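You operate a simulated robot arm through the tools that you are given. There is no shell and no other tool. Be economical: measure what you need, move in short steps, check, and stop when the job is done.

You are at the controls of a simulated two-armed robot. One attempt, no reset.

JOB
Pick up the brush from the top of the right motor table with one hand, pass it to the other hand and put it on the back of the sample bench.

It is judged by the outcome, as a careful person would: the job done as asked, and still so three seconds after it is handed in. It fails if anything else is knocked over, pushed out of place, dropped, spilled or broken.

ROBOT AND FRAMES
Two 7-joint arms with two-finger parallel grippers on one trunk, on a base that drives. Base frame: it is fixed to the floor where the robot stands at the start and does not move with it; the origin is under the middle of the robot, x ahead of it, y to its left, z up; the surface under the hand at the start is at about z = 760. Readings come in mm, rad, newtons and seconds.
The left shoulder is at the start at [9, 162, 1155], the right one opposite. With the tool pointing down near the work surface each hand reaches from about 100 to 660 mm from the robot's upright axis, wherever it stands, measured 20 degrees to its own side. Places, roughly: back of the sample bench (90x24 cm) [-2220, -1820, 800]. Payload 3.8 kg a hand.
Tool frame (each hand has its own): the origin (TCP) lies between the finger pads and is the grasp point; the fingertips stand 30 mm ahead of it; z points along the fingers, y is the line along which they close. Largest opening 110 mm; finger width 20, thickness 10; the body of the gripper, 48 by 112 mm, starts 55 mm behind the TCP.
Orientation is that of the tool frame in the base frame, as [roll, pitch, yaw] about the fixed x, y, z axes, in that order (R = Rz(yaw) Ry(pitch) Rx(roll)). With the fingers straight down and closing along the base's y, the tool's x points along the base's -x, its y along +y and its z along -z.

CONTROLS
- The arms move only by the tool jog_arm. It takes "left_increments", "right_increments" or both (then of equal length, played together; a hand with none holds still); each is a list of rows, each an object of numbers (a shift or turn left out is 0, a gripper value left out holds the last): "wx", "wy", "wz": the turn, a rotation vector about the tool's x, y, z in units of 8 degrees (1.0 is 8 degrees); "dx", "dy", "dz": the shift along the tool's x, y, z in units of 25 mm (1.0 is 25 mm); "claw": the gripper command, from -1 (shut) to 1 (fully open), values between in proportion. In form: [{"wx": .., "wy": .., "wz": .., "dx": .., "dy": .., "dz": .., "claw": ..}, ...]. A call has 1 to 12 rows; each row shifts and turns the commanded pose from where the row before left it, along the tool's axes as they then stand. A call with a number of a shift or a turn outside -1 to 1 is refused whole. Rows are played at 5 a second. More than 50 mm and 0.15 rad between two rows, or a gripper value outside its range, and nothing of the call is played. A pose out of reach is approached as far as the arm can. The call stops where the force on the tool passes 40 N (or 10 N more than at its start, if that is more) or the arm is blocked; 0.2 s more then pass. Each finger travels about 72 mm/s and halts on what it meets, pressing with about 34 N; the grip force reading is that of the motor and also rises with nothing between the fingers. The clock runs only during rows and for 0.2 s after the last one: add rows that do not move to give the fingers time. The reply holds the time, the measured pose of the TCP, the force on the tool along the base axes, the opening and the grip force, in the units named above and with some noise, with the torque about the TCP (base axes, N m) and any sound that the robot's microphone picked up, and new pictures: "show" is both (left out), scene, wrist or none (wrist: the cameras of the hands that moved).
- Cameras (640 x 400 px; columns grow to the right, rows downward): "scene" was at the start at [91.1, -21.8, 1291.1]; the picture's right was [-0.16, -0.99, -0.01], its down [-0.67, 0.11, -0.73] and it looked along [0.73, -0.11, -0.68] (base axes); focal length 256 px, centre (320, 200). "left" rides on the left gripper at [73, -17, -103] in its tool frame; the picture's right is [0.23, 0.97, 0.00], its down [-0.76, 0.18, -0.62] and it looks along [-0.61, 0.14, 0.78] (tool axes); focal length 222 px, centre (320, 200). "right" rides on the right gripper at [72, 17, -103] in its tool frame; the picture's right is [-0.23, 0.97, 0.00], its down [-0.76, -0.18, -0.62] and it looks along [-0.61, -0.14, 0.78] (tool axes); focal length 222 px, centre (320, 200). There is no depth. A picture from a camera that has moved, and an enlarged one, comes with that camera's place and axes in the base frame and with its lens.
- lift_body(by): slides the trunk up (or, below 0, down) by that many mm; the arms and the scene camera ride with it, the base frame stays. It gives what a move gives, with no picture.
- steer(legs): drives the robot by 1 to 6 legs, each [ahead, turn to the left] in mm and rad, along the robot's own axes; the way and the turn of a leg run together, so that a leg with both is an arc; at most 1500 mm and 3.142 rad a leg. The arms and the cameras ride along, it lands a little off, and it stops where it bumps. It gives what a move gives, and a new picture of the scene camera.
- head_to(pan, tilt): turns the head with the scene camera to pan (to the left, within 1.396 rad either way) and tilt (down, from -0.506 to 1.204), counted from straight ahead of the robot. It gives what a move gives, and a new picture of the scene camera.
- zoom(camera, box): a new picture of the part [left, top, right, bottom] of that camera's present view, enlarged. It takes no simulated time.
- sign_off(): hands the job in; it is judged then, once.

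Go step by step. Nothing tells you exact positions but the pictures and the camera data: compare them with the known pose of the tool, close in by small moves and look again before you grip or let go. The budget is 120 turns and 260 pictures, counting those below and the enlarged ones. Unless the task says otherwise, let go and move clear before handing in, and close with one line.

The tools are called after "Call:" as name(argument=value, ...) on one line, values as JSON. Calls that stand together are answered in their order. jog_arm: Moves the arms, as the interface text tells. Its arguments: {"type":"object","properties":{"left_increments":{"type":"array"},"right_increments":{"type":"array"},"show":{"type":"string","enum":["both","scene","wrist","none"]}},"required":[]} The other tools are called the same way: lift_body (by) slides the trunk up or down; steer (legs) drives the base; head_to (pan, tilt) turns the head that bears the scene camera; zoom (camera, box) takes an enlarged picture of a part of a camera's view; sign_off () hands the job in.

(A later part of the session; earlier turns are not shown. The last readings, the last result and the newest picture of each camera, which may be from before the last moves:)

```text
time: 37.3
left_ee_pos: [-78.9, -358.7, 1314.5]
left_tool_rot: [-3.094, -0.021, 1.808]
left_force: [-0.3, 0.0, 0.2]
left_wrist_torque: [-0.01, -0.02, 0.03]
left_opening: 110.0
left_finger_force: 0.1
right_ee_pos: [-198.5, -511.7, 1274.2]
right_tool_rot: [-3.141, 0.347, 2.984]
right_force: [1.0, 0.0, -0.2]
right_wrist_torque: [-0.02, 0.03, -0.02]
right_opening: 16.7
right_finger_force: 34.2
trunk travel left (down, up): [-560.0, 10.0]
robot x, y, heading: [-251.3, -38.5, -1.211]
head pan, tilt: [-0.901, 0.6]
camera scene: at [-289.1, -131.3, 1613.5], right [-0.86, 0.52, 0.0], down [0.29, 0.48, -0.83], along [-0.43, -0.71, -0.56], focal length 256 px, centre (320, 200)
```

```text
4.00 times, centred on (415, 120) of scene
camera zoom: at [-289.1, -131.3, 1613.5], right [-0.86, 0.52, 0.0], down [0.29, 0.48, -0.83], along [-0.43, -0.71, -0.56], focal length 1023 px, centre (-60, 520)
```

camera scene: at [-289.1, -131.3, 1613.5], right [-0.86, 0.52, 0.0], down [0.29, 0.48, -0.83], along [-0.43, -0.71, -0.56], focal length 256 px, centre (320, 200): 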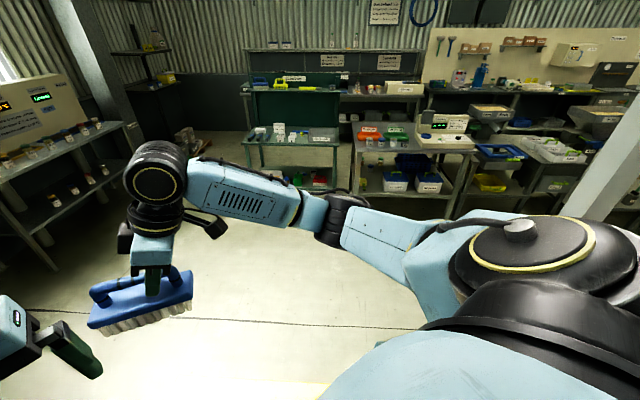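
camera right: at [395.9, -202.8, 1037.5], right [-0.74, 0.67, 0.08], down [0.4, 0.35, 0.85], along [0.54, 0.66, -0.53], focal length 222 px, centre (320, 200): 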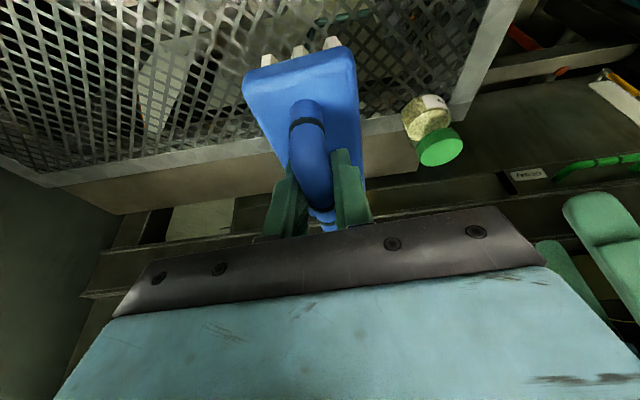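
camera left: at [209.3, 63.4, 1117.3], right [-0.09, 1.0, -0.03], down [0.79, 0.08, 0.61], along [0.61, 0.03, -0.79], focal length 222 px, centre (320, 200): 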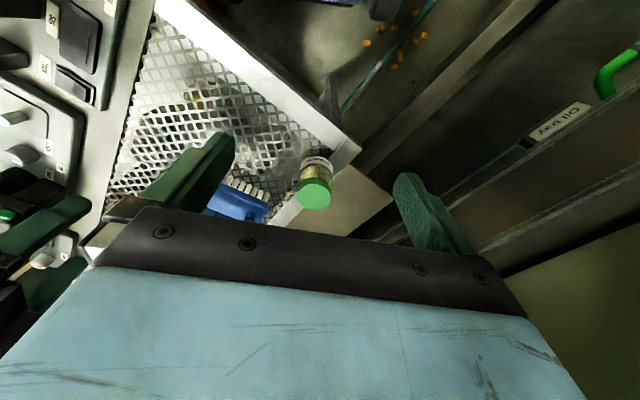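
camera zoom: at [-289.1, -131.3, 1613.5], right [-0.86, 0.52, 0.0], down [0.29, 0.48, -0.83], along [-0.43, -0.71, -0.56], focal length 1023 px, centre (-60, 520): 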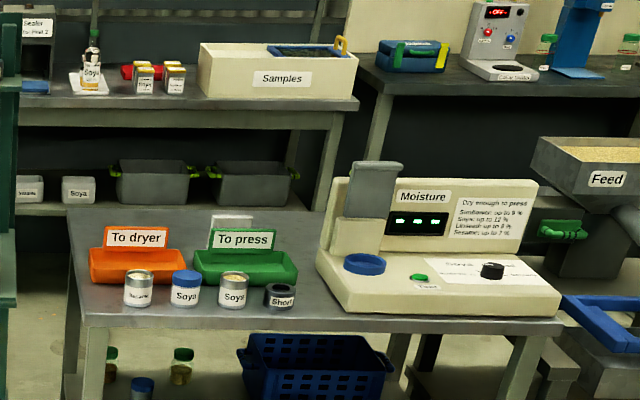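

The front bench with the dryer and press trays and the moisture meter is the sample bench. Its front edge runs roughly from [-1517, -1602] to [-2332, -1108]. I'll head out between the table and the lectern first.

Call:
steer(legs=[[0, -0.79]])

Call:
head_to(pan=-0.3, tilt=0.6)

```text
time: 39.8
left_ee_pos: [-363.4, -384.8, 1315.2]
left_tool_rot: [-3.096, -0.021, 1.009]
left_force: [-0.7, -0.5, 0.6]
left_wrist_torque: [-0.01, -0.01, 0.01]
left_opening: 110.2
left_finger_force: 0.0
right_ee_pos: [-555.4, -404.4, 1274.0]
right_tool_rot: [-3.141, 0.349, 2.185]
right_force: [1.1, 0.3, -1.0]
right_wrist_torque: [-0.01, 0.0, 0.02]
right_opening: 17.0
right_finger_force: 33.8
trunk travel left (down, up): [-560.0, 10.0]
robot x, y, heading: [-248.8, -37.2, -2.012]
head pan, tilt: [-0.901, 0.6]
camera scene: at [-346.3, -74.9, 1613.5], right [-0.23, 0.97, 0.0], down [0.55, 0.13, -0.82], along [-0.8, -0.19, -0.57], focal length 256 px, centre (320, 200)
```

scene: 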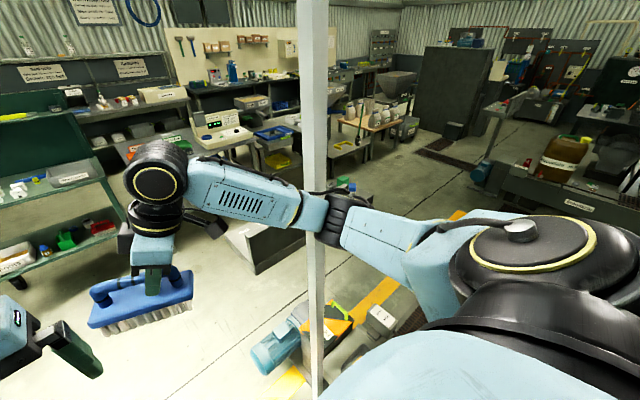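

```text
time: 40.8
left_ee_pos: [-363.6, -384.1, 1314.9]
left_tool_rot: [-3.094, -0.023, 1.008]
left_force: [-0.9, -0.4, 0.9]
left_wrist_torque: [0.0, 0.0, -0.01]
left_opening: 110.0
left_finger_force: 0.1
right_ee_pos: [-555.3, -405.1, 1273.1]
right_tool_rot: [3.141, 0.347, 2.184]
right_force: [-0.8, -0.9, -0.3]
right_wrist_torque: [0.04, 0.02, 0.03]
right_opening: 17.1
right_finger_force: 34.1
trunk travel left (down, up): [-560.0, 10.0]
robot x, y, heading: [-252.7, -36.7, -2.012]
head pan, tilt: [-0.3, 0.6]
camera scene: at [-319.8, -120.1, 1613.5], right [-0.74, 0.68, 0.0], down [0.38, 0.42, -0.83], along [-0.56, -0.61, -0.56], focal length 256 px, centre (320, 200)
```

scene: 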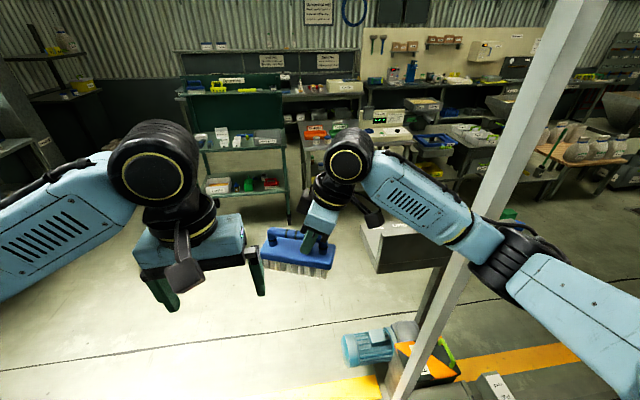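

The way between the table and the lectern is open; the motor and box at the post foot are what stopped me. Driving ahead.

Call:
steer(legs=[[600, 0], [600, 0]])

```text
time: 42.0
left_ee_pos: [-381.2, -425.0, 1314.8]
left_tool_rot: [-3.097, -0.019, 1.005]
left_force: [-0.8, -0.1, 0.4]
left_wrist_torque: [0.02, 0.01, 0.02]
left_opening: 110.0
left_finger_force: 0.1
right_ee_pos: [-576.0, -443.6, 1272.7]
right_tool_rot: [3.139, 0.341, 2.174]
right_force: [0.3, 0.0, -1.7]
right_wrist_torque: [0.03, 0.0, 0.03]
right_opening: 17.1
right_finger_force: 33.9
trunk travel left (down, up): [-560.0, 10.0]
robot x, y, heading: [-270.9, -82.2, -2.018]
head pan, tilt: [-0.3, 0.6]
stopped in leg 1: the robot was blocked; the commanded pose is now the measured one
camera scene: at [-334.8, -159.8, 1614.1], right [-0.73, 0.68, 0.0], down [0.38, 0.41, -0.83], along [-0.56, -0.61, -0.56], focal length 256 px, centre (320, 200)
```

scene: 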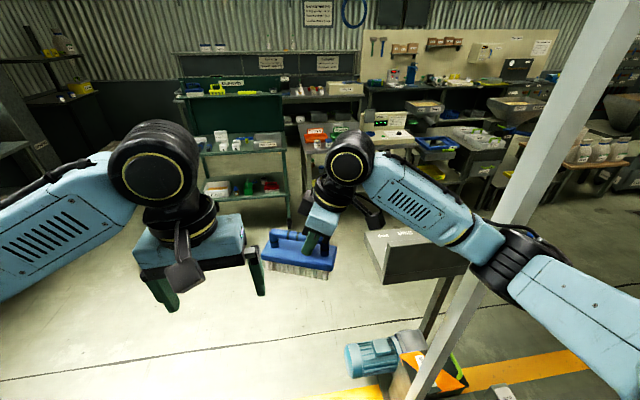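

I was blocked after 50 mm, probably a table leg at the base's left front. I'll look there.

Call:
head_to(pan=1.2, tilt=0.85)

Call:
head_to(pan=0.4, tilt=1.1)

```text
time: 43.5
left_ee_pos: [-380.5, -425.8, 1316.7]
left_tool_rot: [-3.097, -0.017, 1.006]
left_force: [-0.1, -1.1, -0.1]
left_wrist_torque: [0.05, 0.0, 0.01]
left_opening: 110.1
left_finger_force: 0.1
right_ee_pos: [-574.0, -443.1, 1273.9]
right_tool_rot: [3.141, 0.343, 2.175]
right_force: [-0.2, -0.5, -1.4]
right_wrist_torque: [0.04, 0.02, 0.0]
right_opening: 17.0
right_finger_force: 34.0
trunk travel left (down, up): [-560.0, 10.0]
robot x, y, heading: [-272.2, -82.1, -2.016]
head pan, tilt: [1.201, 0.85]
camera scene: at [-221.7, -150.8, 1592.7], right [-0.73, -0.69, 0.01], down [-0.52, 0.54, -0.66], along [0.45, -0.48, -0.75], focal length 256 px, centre (320, 200)
```

scene: 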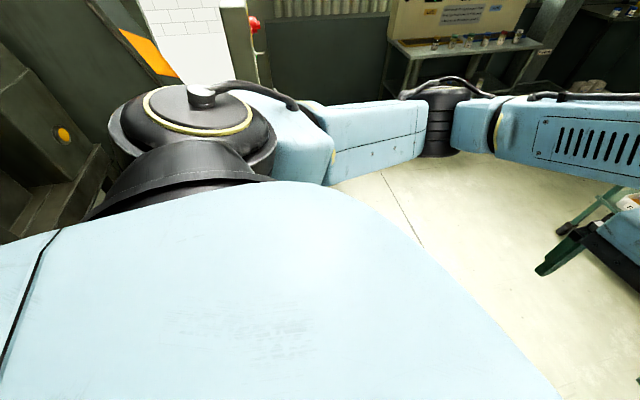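

```text
time: 44.7
left_ee_pos: [-380.8, -425.7, 1316.1]
left_tool_rot: [-3.097, -0.017, 1.005]
left_force: [0.4, -0.2, 0.2]
left_wrist_torque: [0.0, -0.01, 0.01]
left_opening: 110.1
left_finger_force: 0.0
right_ee_pos: [-575.3, -442.5, 1272.2]
right_tool_rot: [3.141, 0.34, 2.174]
right_force: [-0.9, 0.7, -1.6]
right_wrist_torque: [0.02, 0.04, 0.0]
right_opening: 17.0
right_finger_force: 33.6
trunk travel left (down, up): [-560.0, 10.0]
robot x, y, heading: [-267.6, -80.5, -2.017]
head pan, tilt: [0.4, 1.1]
camera scene: at [-278.2, -157.0, 1575.2], right [-1.0, 0.04, 0.0], down [0.04, 0.89, -0.46], along [-0.02, -0.46, -0.89], focal length 256 px, centre (320, 200)
```

scene: 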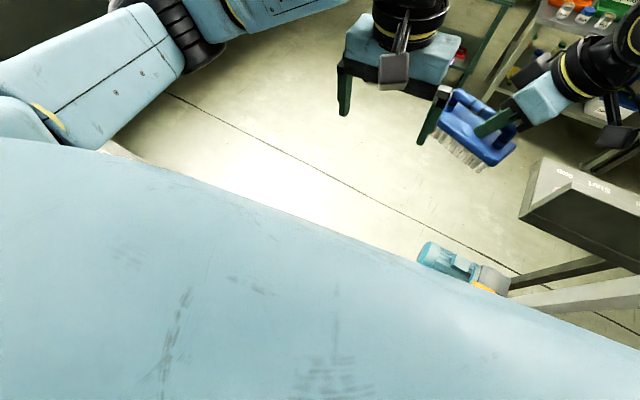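

I can't see the cause directly, but the table corner is very close on the left. I'll back off, turn further right and pass farther from it.

Call:
steer(legs=[[-60, 0], [0, -0.6], [150, 0]])

Call:
head_to(pan=0.5, tilt=0.8)

```text
time: 45.3
left_ee_pos: [-381.0, -424.7, 1316.4]
left_tool_rot: [-3.096, -0.019, 1.004]
left_force: [0.5, 0.6, 0.1]
left_wrist_torque: [-0.01, 0.01, 0.0]
left_opening: 110.1
left_finger_force: 0.1
right_ee_pos: [-575.9, -442.9, 1272.4]
right_tool_rot: [3.139, 0.341, 2.172]
right_force: [-0.9, 0.2, -1.2]
right_wrist_torque: [0.02, 0.02, 0.04]
right_opening: 16.9
right_finger_force: 34.5
trunk travel left (down, up): [-560.0, 10.0]
robot x, y, heading: [-271.1, -77.8, -2.01]
head pan, tilt: [0.4, 1.1]
stopped in leg 1: the robot was blocked; the commanded pose is now the measured one
camera scene: at [-278.1, -158.3, 1575.1], right [-1.0, 0.05, 0.0], down [0.04, 0.89, -0.46], along [-0.02, -0.46, -0.89], focal length 256 px, centre (320, 200)
```

scene: 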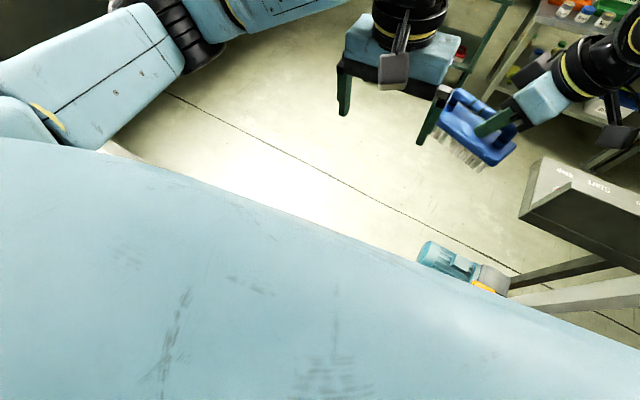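

```text
time: 46.1
left_ee_pos: [-380.5, -425.8, 1315.8]
left_tool_rot: [-3.096, -0.019, 1.006]
left_force: [-0.2, -0.4, 0.9]
left_wrist_torque: [0.03, 0.03, 0.0]
left_opening: 109.9
left_finger_force: 0.0
right_ee_pos: [-575.4, -442.7, 1274.1]
right_tool_rot: [3.139, 0.341, 2.175]
right_force: [-0.8, 0.8, -0.2]
right_wrist_torque: [0.06, 0.06, -0.04]
right_opening: 17.0
right_finger_force: 33.8
trunk travel left (down, up): [-560.0, 10.0]
robot x, y, heading: [-272.0, -80.0, -2.021]
head pan, tilt: [0.499, 0.799]
camera scene: at [-271.0, -175.2, 1596.8], right [-1.0, -0.05, 0.0], down [-0.04, 0.71, -0.7], along [0.04, -0.7, -0.72], focal length 256 px, centre (320, 200)
```

scene: 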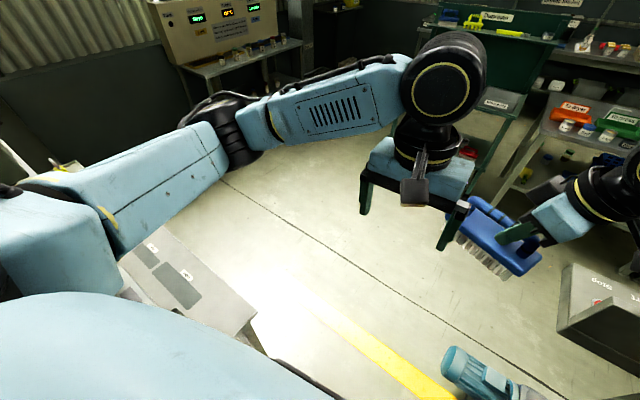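

Both directions are now blocked and the right arm's orientation has shifted slightly, so the right elbow is probably touching the post. I'll pull the elbow in by moving the right hand forward and inward.

Call:
jog_arm(right_increments=[{"dx": -0.77, "dy": -0.46, "dz": 0.28}, {"dx": -0.77, "dy": -0.46, "dz": 0.28}, {"dx": -0.77, "dy": -0.46, "dz": 0.28}, {"dx": -0.77, "dy": -0.46, "dz": 0.28}, {"dx": -0.77, "dy": -0.46, "dz": 0.28}, {}], show="none")

Call:
head_to(pan=-0.9, tilt=0.6)

```text
time: 47.5
left_ee_pos: [-385.6, -424.4, 1314.6]
left_tool_rot: [-3.098, -0.021, 1.005]
left_force: [-0.2, 0.7, -0.1]
left_wrist_torque: [-0.04, 0.01, -0.02]
left_opening: 110.3
left_finger_force: 0.1
right_ee_pos: [-568.3, -558.9, 1270.0]
right_tool_rot: [3.135, 0.344, 2.172]
right_force: [0.0, 0.6, -0.5]
right_wrist_torque: [0.02, -0.02, 0.01]
right_opening: 16.9
right_finger_force: 33.6
trunk travel left (down, up): [-560.0, 10.0]
robot x, y, heading: [-267.5, -79.9, -2.012]
head pan, tilt: [0.499, 0.799]
```

```text
time: 49.1
left_ee_pos: [-384.7, -427.5, 1313.4]
left_tool_rot: [-3.097, -0.022, 1.007]
left_force: [-0.7, -0.2, 0.5]
left_wrist_torque: [0.03, 0.02, 0.0]
left_opening: 110.0
left_finger_force: 0.0
right_ee_pos: [-568.7, -561.6, 1269.3]
right_tool_rot: [3.135, 0.341, 2.172]
right_force: [-0.3, 0.8, -0.7]
right_wrist_torque: [0.02, -0.01, 0.01]
right_opening: 17.1
right_finger_force: 34.1
trunk travel left (down, up): [-560.0, 10.0]
robot x, y, heading: [-271.8, -77.1, -2.016]
head pan, tilt: [-0.901, 0.6]
camera scene: at [-366.5, -118.3, 1613.5], right [-0.22, 0.97, 0.0], down [0.55, 0.13, -0.82], along [-0.8, -0.18, -0.57], focal length 256 px, centre (320, 200)
```

scene: 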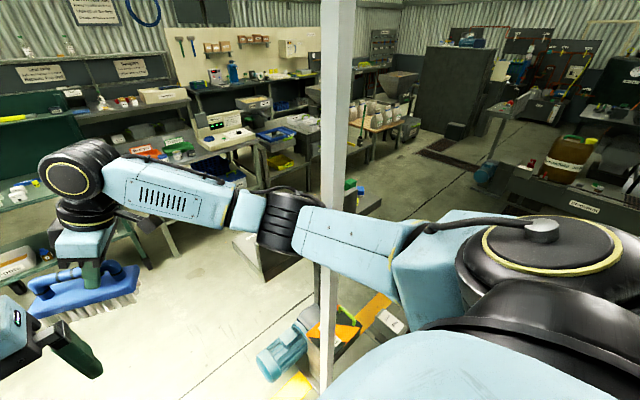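

The elbow appears clear of the post now. I'll test a small turn to see what is free.

Call:
steer(legs=[[0, -0.15]])

```text
time: 50.1
left_ee_pos: [-435.4, -407.8, 1312.9]
left_tool_rot: [-3.098, -0.024, 0.856]
left_force: [0.2, 0.2, -0.5]
left_wrist_torque: [0.02, -0.01, -0.01]
left_opening: 110.2
left_finger_force: 0.0
right_ee_pos: [-636.3, -512.9, 1268.6]
right_tool_rot: [3.135, 0.342, 2.021]
right_force: [0.0, 0.2, -1.4]
right_wrist_torque: [0.03, 0.0, 0.02]
right_opening: 17.0
right_finger_force: 33.6
trunk travel left (down, up): [-560.0, 10.0]
robot x, y, heading: [-272.7, -78.2, -2.164]
head pan, tilt: [-0.901, 0.6]
camera scene: at [-371.8, -103.6, 1613.5], right [-0.08, 1.0, 0.0], down [0.56, 0.04, -0.82], along [-0.82, -0.06, -0.57], focal length 256 px, centre (320, 200)
```

scene: 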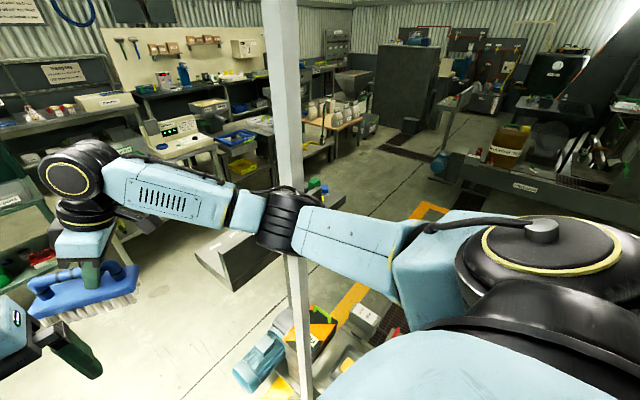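

The images now suggest the right elbow was the obstacle, and stretching the arm pulls it in. I'll turn back slightly, stretch the right arm further forward, and drive through the gap with the elbows tucked.

Call:
jog_arm(right_increments=[{"dx": -0.45, "dy": -0.83, "dz": 0.16}, {"dx": -0.45, "dy": -0.83, "dz": 0.16}, {"dx": -0.45, "dy": -0.83, "dz": 0.16}, {"dx": -0.45, "dy": -0.83, "dz": 0.16}, {"dx": -0.45, "dy": -0.83, "dz": 0.16}, {}], show="scene")

Call:
steer(legs=[[0, 0.17]])

```text
time: 51.5
left_ee_pos: [-434.2, -408.1, 1315.1]
left_tool_rot: [-3.096, -0.022, 0.857]
left_force: [0.7, -0.8, -0.3]
left_wrist_torque: [0.01, 0.01, 0.0]
left_opening: 109.9
left_finger_force: 0.1
right_ee_pos: [-688.0, -593.6, 1269.6]
right_tool_rot: [3.134, 0.34, 2.024]
right_force: [-0.2, -0.3, -2.1]
right_wrist_torque: [0.03, 0.02, -0.03]
right_opening: 16.9
right_finger_force: 33.8
right hand out of reach, approached as far as the arm can: row 5
trunk travel left (down, up): [-560.0, 10.0]
robot x, y, heading: [-269.5, -78.2, -2.167]
head pan, tilt: [-0.901, 0.6]
camera scene: at [-370.9, -104.4, 1613.5], right [-0.08, 1.0, 0.0], down [0.56, 0.04, -0.83], along [-0.82, -0.06, -0.56], focal length 256 px, centre (320, 200)
```

scene: 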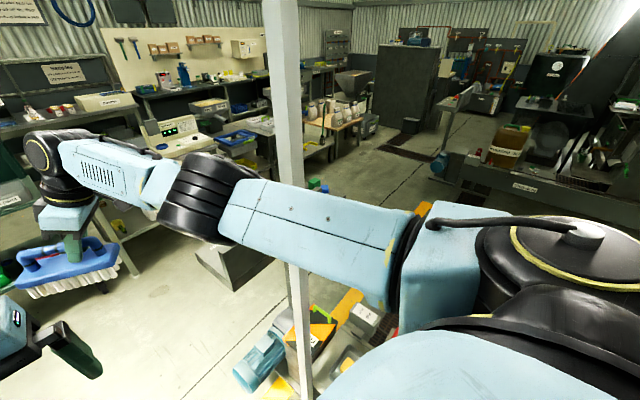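

```text
time: 52.6
left_ee_pos: [-376.6, -430.3, 1315.1]
left_tool_rot: [-3.096, -0.024, 1.029]
left_force: [0.6, 0.1, 0.1]
left_wrist_torque: [-0.01, 0.08, 0.01]
left_opening: 110.1
left_finger_force: 0.0
right_ee_pos: [-596.2, -656.4, 1270.5]
right_tool_rot: [3.136, 0.339, 2.195]
right_force: [0.0, 0.0, -1.6]
right_wrist_torque: [0.03, 0.05, 0.0]
right_opening: 17.1
right_finger_force: 34.0
trunk travel left (down, up): [-560.0, 10.0]
robot x, y, heading: [-278.2, -80.3, -1.995]
head pan, tilt: [-0.901, 0.6]
camera scene: at [-364.7, -120.9, 1613.6], right [-0.24, 0.97, 0.0], down [0.55, 0.14, -0.83], along [-0.8, -0.2, -0.56], focal length 256 px, centre (320, 200)
```

scene: 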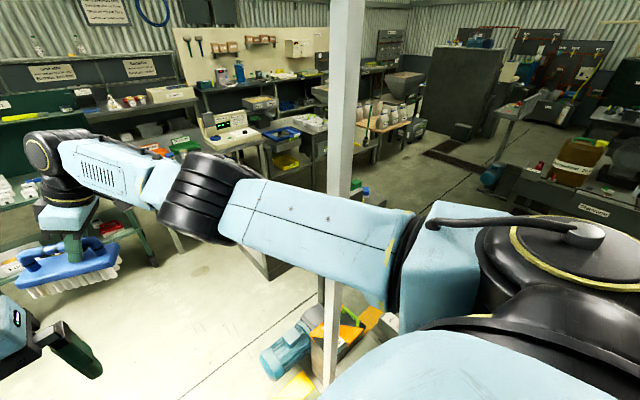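

The right arm is fully stretched and the elbow is well in. I'll try forward in a short leg.

Call:
steer(legs=[[150, 0]])

```text
time: 54.0
left_ee_pos: [-436.7, -566.8, 1315.5]
left_tool_rot: [-3.098, -0.025, 1.032]
left_force: [-0.7, 0.8, -0.8]
left_wrist_torque: [-0.01, -0.02, 0.02]
left_opening: 110.1
left_finger_force: 0.1
right_ee_pos: [-654.7, -792.3, 1269.4]
right_tool_rot: [3.136, 0.343, 2.197]
right_force: [0.0, 0.3, -0.2]
right_wrist_torque: [0.03, 0.03, -0.02]
right_opening: 17.1
right_finger_force: 34.3
trunk travel left (down, up): [-560.0, 10.0]
robot x, y, heading: [-330.2, -214.6, -1.989]
head pan, tilt: [-0.901, 0.6]
camera scene: at [-426.2, -256.3, 1613.6], right [-0.25, 0.97, 0.0], down [0.55, 0.14, -0.83], along [-0.8, -0.21, -0.56], focal length 256 px, centre (320, 200)
```

scene: 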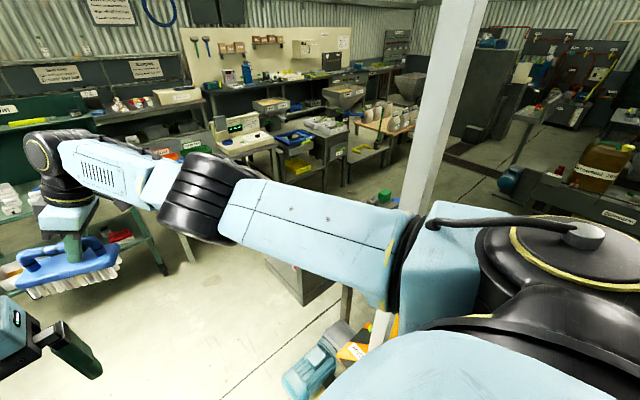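

That worked; the elbow is past the post, which I now place near [-790, -210]. Continuing.

Call:
steer(legs=[[300, 0], [300, 0]])

```text
time: 57.6
left_ee_pos: [-680.5, -1111.8, 1314.1]
left_tool_rot: [-3.098, -0.022, 1.029]
left_force: [0.6, -0.3, 0.1]
left_wrist_torque: [0.08, -0.01, 0.01]
left_opening: 110.1
left_finger_force: 0.0
right_ee_pos: [-900.4, -1338.4, 1270.5]
right_tool_rot: [3.136, 0.341, 2.197]
right_force: [0.1, -0.6, -0.7]
right_wrist_torque: [0.09, 0.02, 0.0]
right_opening: 17.0
right_finger_force: 33.8
trunk travel left (down, up): [-560.0, 10.0]
robot x, y, heading: [-572.5, -759.8, -1.991]
head pan, tilt: [-0.901, 0.6]
camera scene: at [-669.7, -801.7, 1613.5], right [-0.25, 0.97, 0.0], down [0.55, 0.14, -0.83], along [-0.8, -0.2, -0.56], focal length 256 px, centre (320, 200)
```

scene: 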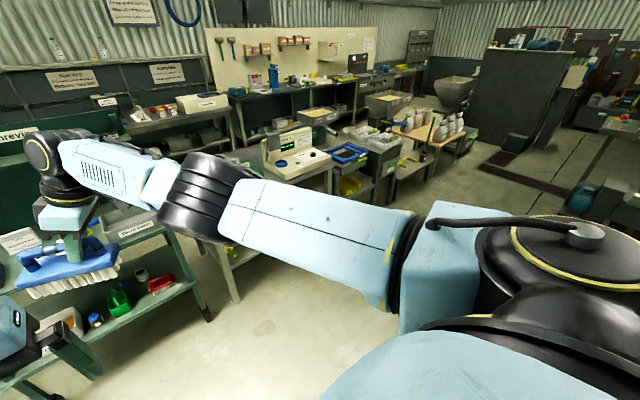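

I'm past the lectern. I'll go a bit further, then head west to stand in front of the sample bench.

Call:
steer(legs=[[250, 0], [0, -1.22], [800, 0]])

Call:
head_to(pan=0.9, tilt=0.6)

```text
time: 66.3
left_ee_pos: [-1831.3, -934.7, 1313.8]
left_tool_rot: [-3.098, -0.024, -0.214]
left_force: [-0.3, -0.2, 0.5]
left_wrist_torque: [0.0, 0.02, -0.02]
left_opening: 110.1
left_finger_force: 0.1
right_ee_pos: [-2115.3, -799.5, 1269.8]
right_tool_rot: [3.136, 0.341, 0.952]
right_force: [0.2, -0.4, -1.9]
right_wrist_torque: [0.0, -0.02, 0.03]
right_opening: 16.9
right_finger_force: 34.2
trunk travel left (down, up): [-560.0, 10.0]
robot x, y, heading: [-1464.4, -920.1, 3.047]
head pan, tilt: [-0.901, 0.6]
camera scene: at [-1533.9, -844.3, 1613.5], right [0.84, 0.55, 0.0], down [0.31, -0.47, -0.83], along [-0.45, 0.69, -0.56], focal length 256 px, centre (320, 200)
```

scene: 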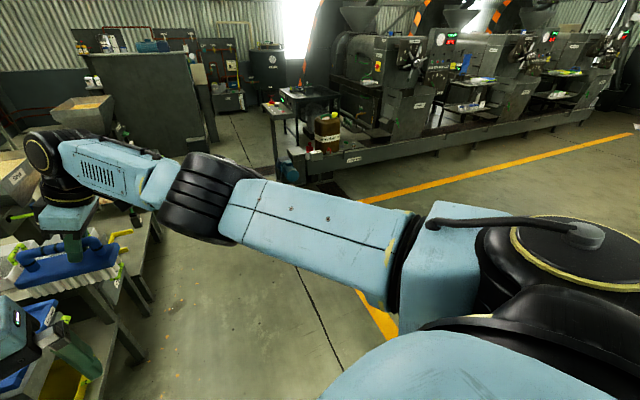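

```text
time: 68.1
left_ee_pos: [-1831.2, -934.9, 1314.8]
left_tool_rot: [-3.098, -0.023, -0.214]
left_force: [0.5, -0.2, 0.4]
left_wrist_torque: [0.03, 0.0, 0.01]
left_opening: 110.0
left_finger_force: 0.0
right_ee_pos: [-2115.9, -799.3, 1269.3]
right_tool_rot: [3.134, 0.342, 0.95]
right_force: [0.6, -2.1, 0.0]
right_wrist_torque: [0.02, -0.01, -0.01]
right_opening: 17.0
right_finger_force: 33.7
trunk travel left (down, up): [-560.0, 10.0]
robot x, y, heading: [-1465.1, -917.4, 3.049]
head pan, tilt: [0.901, 0.6]
camera scene: at [-1546.9, -982.1, 1613.5], right [-0.72, 0.69, 0.0], down [0.39, 0.41, -0.83], along [-0.57, -0.6, -0.56], focal length 256 px, centre (320, 200)
```

scene: 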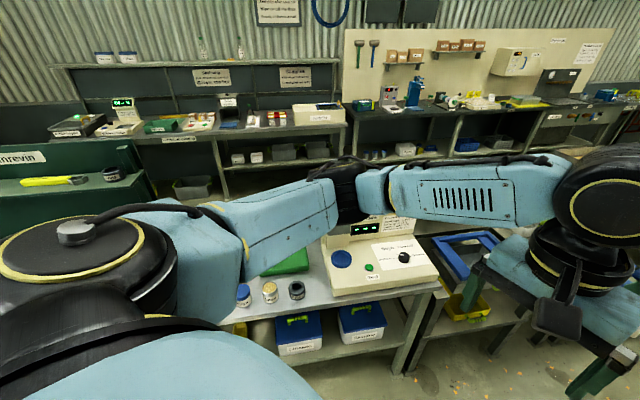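

I'm in front of the bench with a standoff of about 600 mm. Turning left to face it.

Call:
steer(legs=[[0, 1.12]])

Call:
head_to(pan=0.0, tilt=0.75)

```text
time: 71.3
left_ee_pos: [-1614.0, -1255.2, 1314.4]
left_tool_rot: [-3.098, -0.022, 0.898]
left_force: [0.1, 0.1, 0.1]
left_wrist_torque: [-0.01, 0.0, 0.03]
left_opening: 110.1
left_finger_force: 0.0
right_ee_pos: [-1861.1, -1451.5, 1269.8]
right_tool_rot: [3.135, 0.341, 2.067]
right_force: [0.0, -0.4, -1.2]
right_wrist_torque: [0.04, 0.02, -0.04]
right_opening: 16.8
right_finger_force: 34.2
trunk travel left (down, up): [-560.0, 10.0]
robot x, y, heading: [-1466.1, -924.7, -2.123]
head pan, tilt: [0.901, 0.6]
camera scene: at [-1445.2, -1021.5, 1613.5], right [-0.94, -0.34, 0.0], down [-0.19, 0.53, -0.82], along [0.28, -0.78, -0.57], focal length 256 px, centre (320, 200)
```

scene: 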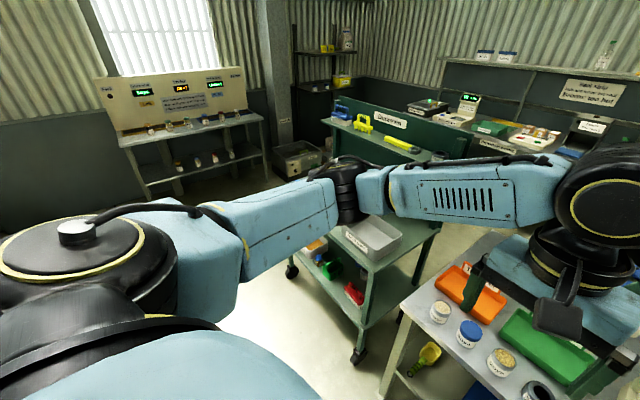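

```text
time: 72.5
left_ee_pos: [-1613.8, -1255.3, 1314.8]
left_tool_rot: [-3.099, -0.023, 0.898]
left_force: [0.2, -0.2, 0.0]
left_wrist_torque: [-0.06, 0.05, -0.01]
left_opening: 110.1
left_finger_force: 0.0
right_ee_pos: [-1861.1, -1450.9, 1269.2]
right_tool_rot: [3.134, 0.341, 2.067]
right_force: [0.1, -0.5, -1.7]
right_wrist_torque: [0.02, 0.06, 0.01]
right_opening: 17.0
right_finger_force: 34.3
trunk travel left (down, up): [-560.0, 10.0]
robot x, y, heading: [-1463.9, -921.9, -2.117]
head pan, tilt: [0.0, 0.75]
camera scene: at [-1519.1, -1009.0, 1600.6], right [-0.85, 0.52, 0.0], down [0.36, 0.58, -0.73], along [-0.38, -0.62, -0.68], focal length 256 px, centre (320, 200)
```

scene: 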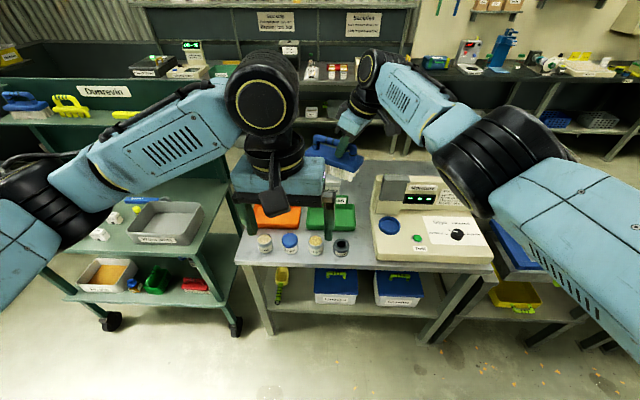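

I have a good view of the bench; its free back strip lies behind the orange and green trays. I'll do the handover here, in the clear space above the front of the bench. The left hand moves out to the left while the right brings the brush back toward the middle.

Call:
jog_arm(left_increments=[{"dy": 1}, {"dy": 1}, {"dy": 1}, {"dy": 1}, {"dy": 1}, {"dy": 1}, {"dy": 1}, {"dy": 1}, {"wz": 1}, {"wz": 1}, {"wz": 1}, {"wz": 1}], right_increments=[{}, {}, {}, {"dx": 0.39, "dy": 0.93, "dz": -0.14}, {"dx": 0.39, "dy": 0.93, "dz": -0.14}, {"dx": 0.39, "dy": 0.93, "dz": -0.14}, {"dx": 0.39, "dy": 0.93, "dz": -0.14}, {"dx": 0.39, "dy": 0.93, "dz": -0.14}, {"dx": 0.39, "dy": 0.93, "dz": -0.14}, {"dx": 0.39, "dy": 0.93, "dz": -0.14}, {"dx": 0.39, "dy": 0.93, "dz": -0.14}, {"dx": 0.39, "dy": 0.93, "dz": -0.14}], show="scene")

```text
time: 75.1
left_ee_pos: [-1457.6, -1378.7, 1306.5]
left_tool_rot: [-3.093, 0.006, 0.339]
left_force: [0.6, -0.1, 0.3]
left_wrist_torque: [-0.04, -0.01, 0.0]
left_opening: 109.9
left_finger_force: 0.0
right_ee_pos: [-1721.0, -1267.8, 1272.4]
right_tool_rot: [3.134, 0.343, 2.067]
right_force: [0.4, -0.2, -1.9]
right_wrist_torque: [0.02, -0.02, 0.01]
right_opening: 16.9
right_finger_force: 34.2
trunk travel left (down, up): [-560.0, 10.0]
robot x, y, heading: [-1463.9, -919.2, -2.119]
head pan, tilt: [0.0, 0.75]
camera scene: at [-1518.9, -1008.3, 1600.7], right [-0.85, 0.52, 0.0], down [0.36, 0.58, -0.73], along [-0.38, -0.62, -0.68], focal length 256 px, centre (320, 200)
```

scene: 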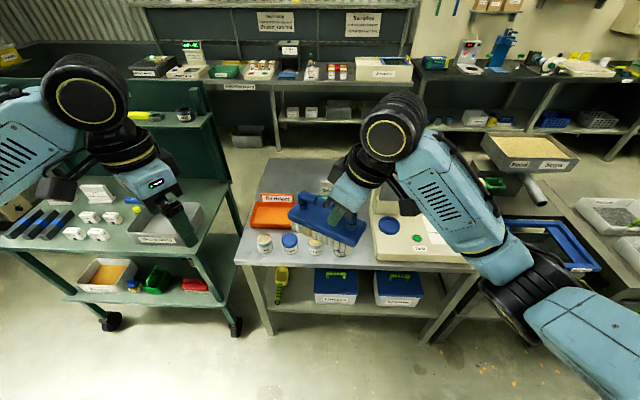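

Both hands are placed. Next I rotate the right so the brush lies along the robot's left-right line, turn the left to match, and lean the left outward.

Call:
jog_arm(left_increments=[{"wz": 0.91}, {"wz": 0.91}, {"wz": 0.91}, {"wz": 0.91}, {"wz": 0.91}, {"wz": 0.91}, {"wz": 0.9}, {"wy": -1}, {"wy": -1}, {"wy": -1}, {"wy": -1}, {"wy": -1}], right_increments=[{"wx": -0.32, "wz": -0.88}, {"wx": -0.32, "wz": -0.88}, {"wx": -0.32, "wz": -0.88}, {"wx": -0.32, "wz": -0.88}, {}, {}, {}, {}, {}, {}, {}, {}])

```text
time: 77.7
left_ee_pos: [-1457.4, -1378.9, 1306.2]
left_tool_rot: [-3.103, 0.742, -0.522]
left_force: [0.5, 0.1, -0.3]
left_wrist_torque: [-0.02, -0.01, 0.02]
left_opening: 110.0
left_finger_force: 0.0
right_ee_pos: [-1721.7, -1269.3, 1270.8]
right_tool_rot: [3.134, 0.347, 2.588]
right_force: [0.6, -0.3, -0.5]
right_wrist_torque: [0.02, 0.01, -0.03]
right_opening: 17.1
right_finger_force: 33.8
trunk travel left (down, up): [-560.0, 10.0]
robot x, y, heading: [-1462.9, -922.2, -2.122]
head pan, tilt: [0.0, 0.75]
camera scene: at [-1518.6, -1008.9, 1600.6], right [-0.85, 0.52, 0.0], down [0.36, 0.58, -0.73], along [-0.38, -0.62, -0.68], focal length 256 px, centre (320, 200)
camera right: at [-1801.0, -1200.7, 1344.3], right [0.69, 0.72, 0.09], down [0.33, -0.42, 0.84], along [0.64, -0.55, -0.53], focal length 222 px, centre (320, 200)
camera left: at [-1342.7, -1429.8, 1334.0], right [-0.36, -0.91, -0.18], down [-0.23, -0.1, 0.97], along [-0.9, 0.39, -0.17], focal length 222 px, centre (320, 200)
```

scene: 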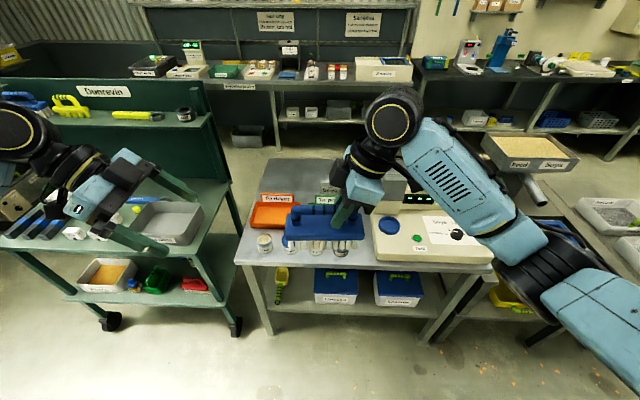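
right: 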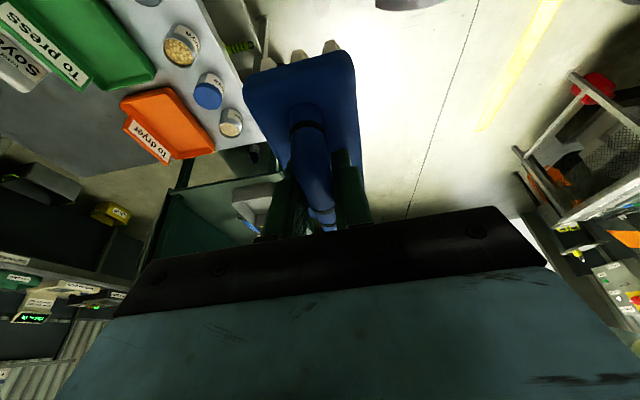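
left: 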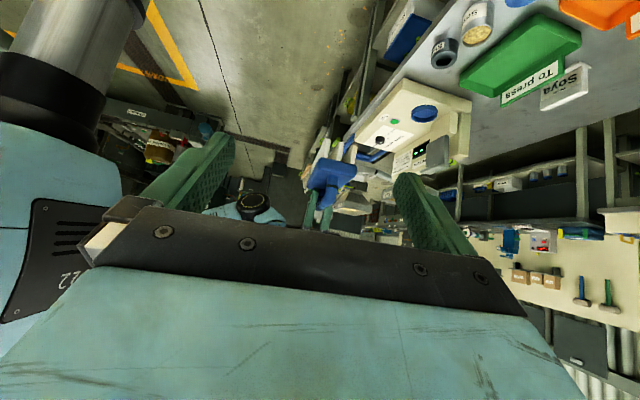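

The left camera sees the brush end-on between its fingers, and the axes match within about 2°. I'm moving the left hand to a pre-grip pose about 90 mm back along its approach.

Call:
jog_arm(left_increments=[{"dx": -0.93, "dy": 0.27, "dz": 0.57}, {"dx": -0.93, "dy": 0.27, "dz": 0.57}, {"dx": -0.93, "dy": 0.27, "dz": 0.57}, {"dx": -0.93, "dy": 0.27, "dz": 0.57}, {"dx": -0.93, "dy": 0.27, "dz": 0.57}, {"dx": -0.93, "dy": 0.27, "dz": 0.57}, {}])

Call:
zoom(camera="scene", box=[220, 140, 420, 265])

```text
time: 79.3
left_ee_pos: [-1615.8, -1332.9, 1336.1]
left_tool_rot: [-3.103, 0.74, -0.521]
left_force: [0.3, -0.4, -0.3]
left_wrist_torque: [0.03, -0.01, 0.01]
left_opening: 109.9
left_finger_force: 0.0
right_ee_pos: [-1721.0, -1268.6, 1270.7]
right_tool_rot: [3.132, 0.343, 2.588]
right_force: [0.2, 0.4, -1.8]
right_wrist_torque: [0.01, 0.05, -0.01]
right_opening: 17.2
right_finger_force: 34.0
trunk travel left (down, up): [-560.0, 10.0]
robot x, y, heading: [-1465.7, -919.1, -2.124]
head pan, tilt: [0.0, 0.75]
camera scene: at [-1518.2, -1009.0, 1600.6], right [-0.85, 0.52, 0.0], down [0.36, 0.58, -0.73], along [-0.38, -0.62, -0.68], focal length 256 px, centre (320, 200)
camera left: at [-1501.5, -1383.8, 1364.2], right [-0.36, -0.91, -0.18], down [-0.23, -0.1, 0.97], along [-0.9, 0.39, -0.17], focal length 222 px, centre (320, 200)
```

scene: 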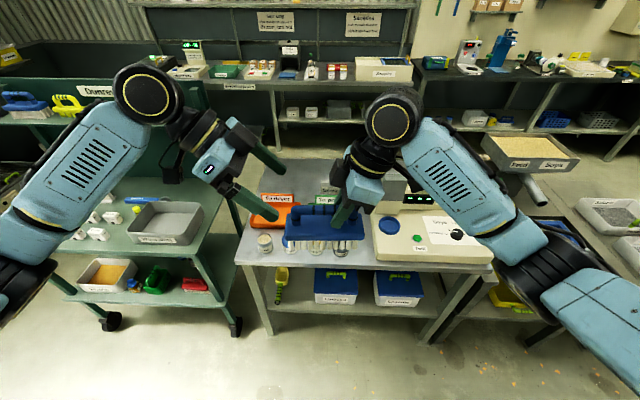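
left: 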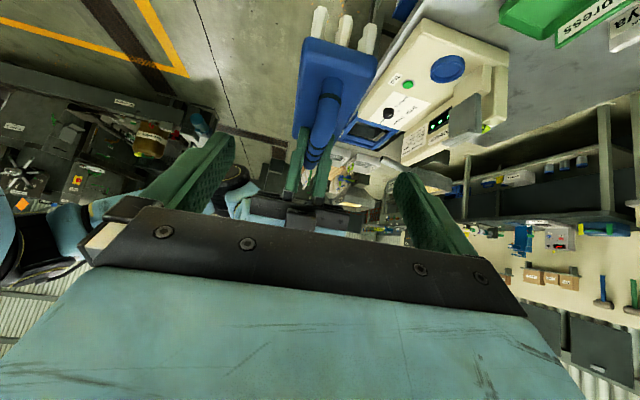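

```text
3.20 times, centred on (320, 202) of scene
camera zoom: at [-1518.2, -1009.0, 1600.6], right [-0.85, 0.52, 0.0], down [0.36, 0.58, -0.73], along [-0.38, -0.62, -0.68], focal length 819 px, centre (320, 192)
```

zoom: 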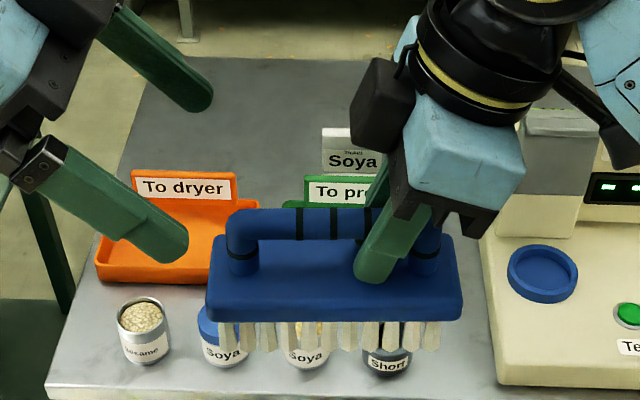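

The brush is level and the handle line runs through the middle of the left fingers. I'm advancing 78 mm along the approach, stopping about 10 mm short to check.

Call:
jog_arm(left_increments=[{"dz": 0.78}, {"dz": 0.78}, {"dz": 0.78}, {"dz": 0.78}, {}], show="wrist")

Call:
zoom(camera="scene", box=[240, 150, 400, 250])

```text
time: 80.5
left_ee_pos: [-1660.2, -1304.6, 1277.5]
left_tool_rot: [-3.103, 0.74, -0.522]
left_force: [-0.3, 0.5, -0.4]
left_wrist_torque: [-0.01, 0.02, 0.0]
left_opening: 110.1
left_finger_force: 0.2
right_ee_pos: [-1721.7, -1269.3, 1271.2]
right_tool_rot: [3.132, 0.344, 2.589]
right_force: [-0.2, 0.3, -1.6]
right_wrist_torque: [0.03, 0.03, -0.03]
right_opening: 17.2
right_finger_force: 33.8
trunk travel left (down, up): [-560.0, 10.0]
robot x, y, heading: [-1466.8, -921.1, -2.119]
head pan, tilt: [0.0, 0.75]
camera left: at [-1545.3, -1354.8, 1305.8], right [-0.36, -0.91, -0.18], down [-0.23, -0.1, 0.97], along [-0.9, 0.39, -0.17], focal length 222 px, centre (320, 200)
```

left: 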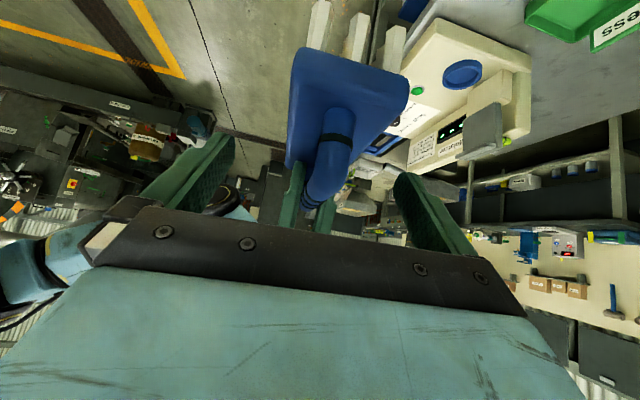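

```text
4.00 times, centred on (320, 200) of scene
camera zoom: at [-1518.8, -1009.0, 1600.6], right [-0.85, 0.52, 0.0], down [0.36, 0.58, -0.73], along [-0.38, -0.62, -0.68], focal length 1023 px, centre (320, 200)
```

zoom: 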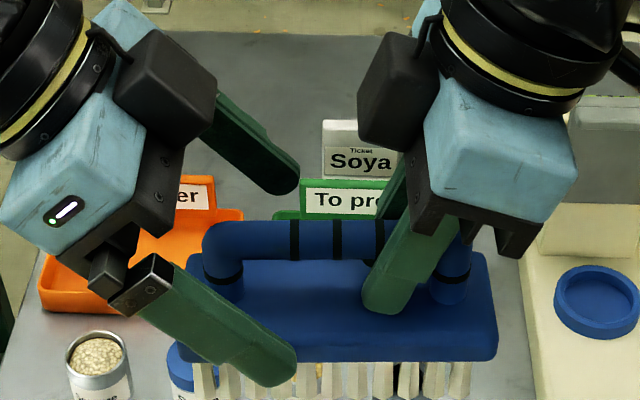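

The alignment is good. I'll advance the last 7.5 mm and close the left fingers on the bar.

Call:
jog_arm(left_increments=[{"dz": 0.3}, {"claw": -1}, {}, {}, {}, {}, {}, {}], show="wrist")

Call:
zoom(camera="scene", box=[240, 150, 400, 250])

```text
time: 82.3
left_ee_pos: [-1664.1, -1302.4, 1271.8]
left_tool_rot: [-3.106, 0.738, -0.521]
left_force: [-7.5, -13.1, -2.8]
left_wrist_torque: [-0.1, -0.05, 0.44]
left_opening: 17.4
left_finger_force: 33.6
right_ee_pos: [-1720.7, -1270.1, 1271.8]
right_tool_rot: [3.131, 0.346, 2.589]
right_force: [8.4, 13.1, 3.4]
right_wrist_torque: [-0.04, -0.12, 0.55]
right_opening: 17.2
right_finger_force: 33.7
trunk travel left (down, up): [-560.0, 10.0]
robot x, y, heading: [-1466.5, -922.2, -2.124]
head pan, tilt: [0.0, 0.75]
camera left: at [-1549.7, -1352.6, 1301.0], right [-0.36, -0.92, -0.18], down [-0.23, -0.1, 0.97], along [-0.91, 0.39, -0.17], focal length 222 px, centre (320, 200)
```

left: 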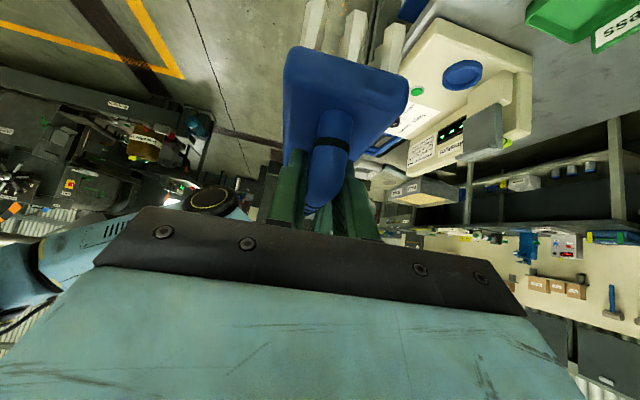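

```text
4.00 times, centred on (320, 200) of scene
camera zoom: at [-1519.1, -1008.9, 1600.6], right [-0.85, 0.52, 0.0], down [0.36, 0.58, -0.73], along [-0.38, -0.62, -0.68], focal length 1023 px, centre (320, 200)
```

zoom: 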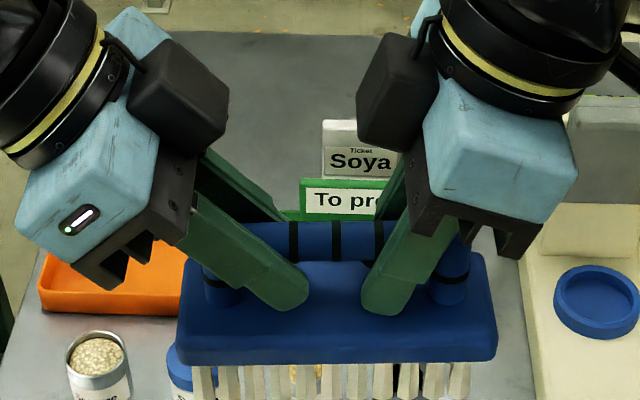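

Both hands now hold the handle, with about 15 N of internal side force. I'll relieve that with a tiny left shift before releasing the right.

Call:
jog_arm(left_increments=[{"dy": 0.1}, {}], show="none")

```text
time: 82.9
left_ee_pos: [-1666.6, -1303.1, 1271.6]
left_tool_rot: [-3.103, 0.738, -0.522]
left_force: [-4.7, -10.4, -2.5]
left_wrist_torque: [-0.03, -0.03, 0.3]
left_opening: 17.5
left_finger_force: 34.4
right_ee_pos: [-1721.9, -1267.1, 1271.1]
right_tool_rot: [3.134, 0.346, 2.588]
right_force: [5.4, 10.3, 4.1]
right_wrist_torque: [-0.09, -0.16, 0.42]
right_opening: 17.0
right_finger_force: 34.0
trunk travel left (down, up): [-560.0, 10.0]
robot x, y, heading: [-1462.6, -920.7, -2.122]
head pan, tilt: [0.0, 0.75]
```

Call:
jog_arm(left_increments=[{"dy": 0.2}, {"dy": 0.1}, {}], show="none")

```text
time: 83.7
left_ee_pos: [-1669.4, -1305.6, 1273.2]
left_tool_rot: [-3.097, 0.737, -0.528]
left_force: [21.7, 18.3, 2.6]
left_wrist_torque: [0.12, 0.17, -0.97]
left_opening: 17.4
left_finger_force: 34.5
right_ee_pos: [-1725.5, -1269.3, 1270.2]
right_tool_rot: [3.137, 0.343, 2.579]
right_force: [-22.4, -19.5, -4.6]
right_wrist_torque: [0.05, 0.04, -0.81]
right_opening: 17.3
right_finger_force: 34.6
trunk travel left (down, up): [-560.0, 10.0]
robot x, y, heading: [-1463.5, -920.2, -2.122]
head pan, tilt: [0.0, 0.75]
```

That overshot, so I'm taking part of it back.

Call:
jog_arm(left_increments=[{"dy": -0.2}, {}], show="none")

```text
time: 84.3
left_ee_pos: [-1667.0, -1303.6, 1272.7]
left_tool_rot: [-3.103, 0.738, -0.521]
left_force: [16.3, 11.4, 1.1]
left_wrist_torque: [-0.05, -0.06, -0.66]
left_opening: 17.4
left_finger_force: 33.7
right_ee_pos: [-1722.0, -1268.0, 1269.9]
right_tool_rot: [3.131, 0.343, 2.589]
right_force: [-15.0, -11.2, -3.7]
right_wrist_torque: [0.09, 0.15, -0.51]
right_opening: 17.1
right_finger_force: 33.5
trunk travel left (down, up): [-560.0, 10.0]
robot x, y, heading: [-1465.8, -923.4, -2.128]
head pan, tilt: [0.0, 0.75]
```

Call:
jog_arm(left_increments=[{"dy": -0.12}, {}, {}], show="none")

```text
time: 85.1
left_ee_pos: [-1666.2, -1303.0, 1272.4]
left_tool_rot: [-3.104, 0.737, -0.52]
left_force: [3.2, -2.2, -1.5]
left_wrist_torque: [-0.16, -0.15, 0.0]
left_opening: 17.4
left_finger_force: 33.9
right_ee_pos: [-1720.0, -1268.2, 1271.6]
right_tool_rot: [3.131, 0.347, 2.591]
right_force: [-3.3, 2.6, 3.0]
right_wrist_torque: [0.05, 0.08, 0.01]
right_opening: 16.9
right_finger_force: 34.4
trunk travel left (down, up): [-560.0, 10.0]
robot x, y, heading: [-1464.2, -922.5, -2.126]
head pan, tilt: [0.0, 0.75]
```

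The forces are nearly zero. I'm opening the right hand and withdrawing it along its own axis.

Call:
jog_arm(right_increments=[{"claw": 0.4}, {}, {}, {}, {}, {"dz": -0.6}, {"dz": -1}, {"dz": -1}, {"dz": -1}, {"dz": -1}, {}])

```text
time: 87.5
left_ee_pos: [-1664.9, -1301.8, 1273.6]
left_tool_rot: [-3.103, 0.739, -0.523]
left_force: [0.0, -0.2, -0.4]
left_wrist_torque: [-0.03, -0.04, 0.01]
left_opening: 17.1
left_finger_force: 33.5
right_ee_pos: [-1755.6, -1248.7, 1380.3]
right_tool_rot: [3.133, 0.346, 2.588]
right_force: [0.0, 0.2, 0.4]
right_wrist_torque: [0.02, 0.03, 0.0]
right_opening: 77.2
right_finger_force: 0.1
trunk travel left (down, up): [-560.0, 10.0]
robot x, y, heading: [-1463.9, -921.6, -2.12]
head pan, tilt: [0.0, 0.75]
camera scene: at [-1519.0, -1009.1, 1600.6], right [-0.85, 0.52, 0.0], down [0.36, 0.58, -0.73], along [-0.38, -0.62, -0.68], focal length 256 px, centre (320, 200)
camera right: at [-1834.6, -1180.0, 1453.4], right [0.69, 0.72, 0.09], down [0.33, -0.42, 0.84], along [0.64, -0.55, -0.53], focal length 222 px, centre (320, 200)
```

scene: 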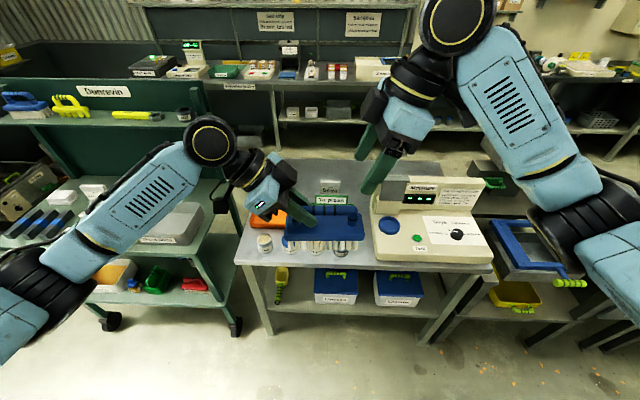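
right: 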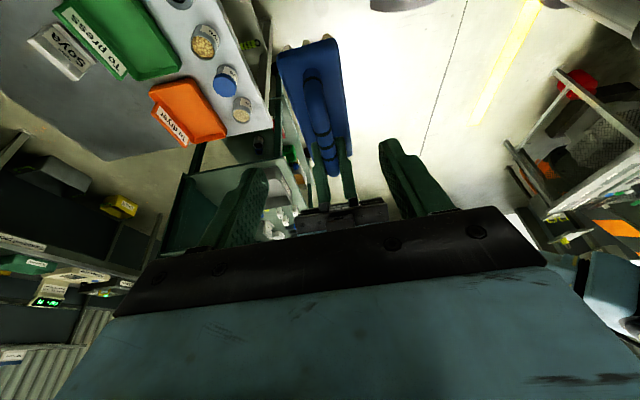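

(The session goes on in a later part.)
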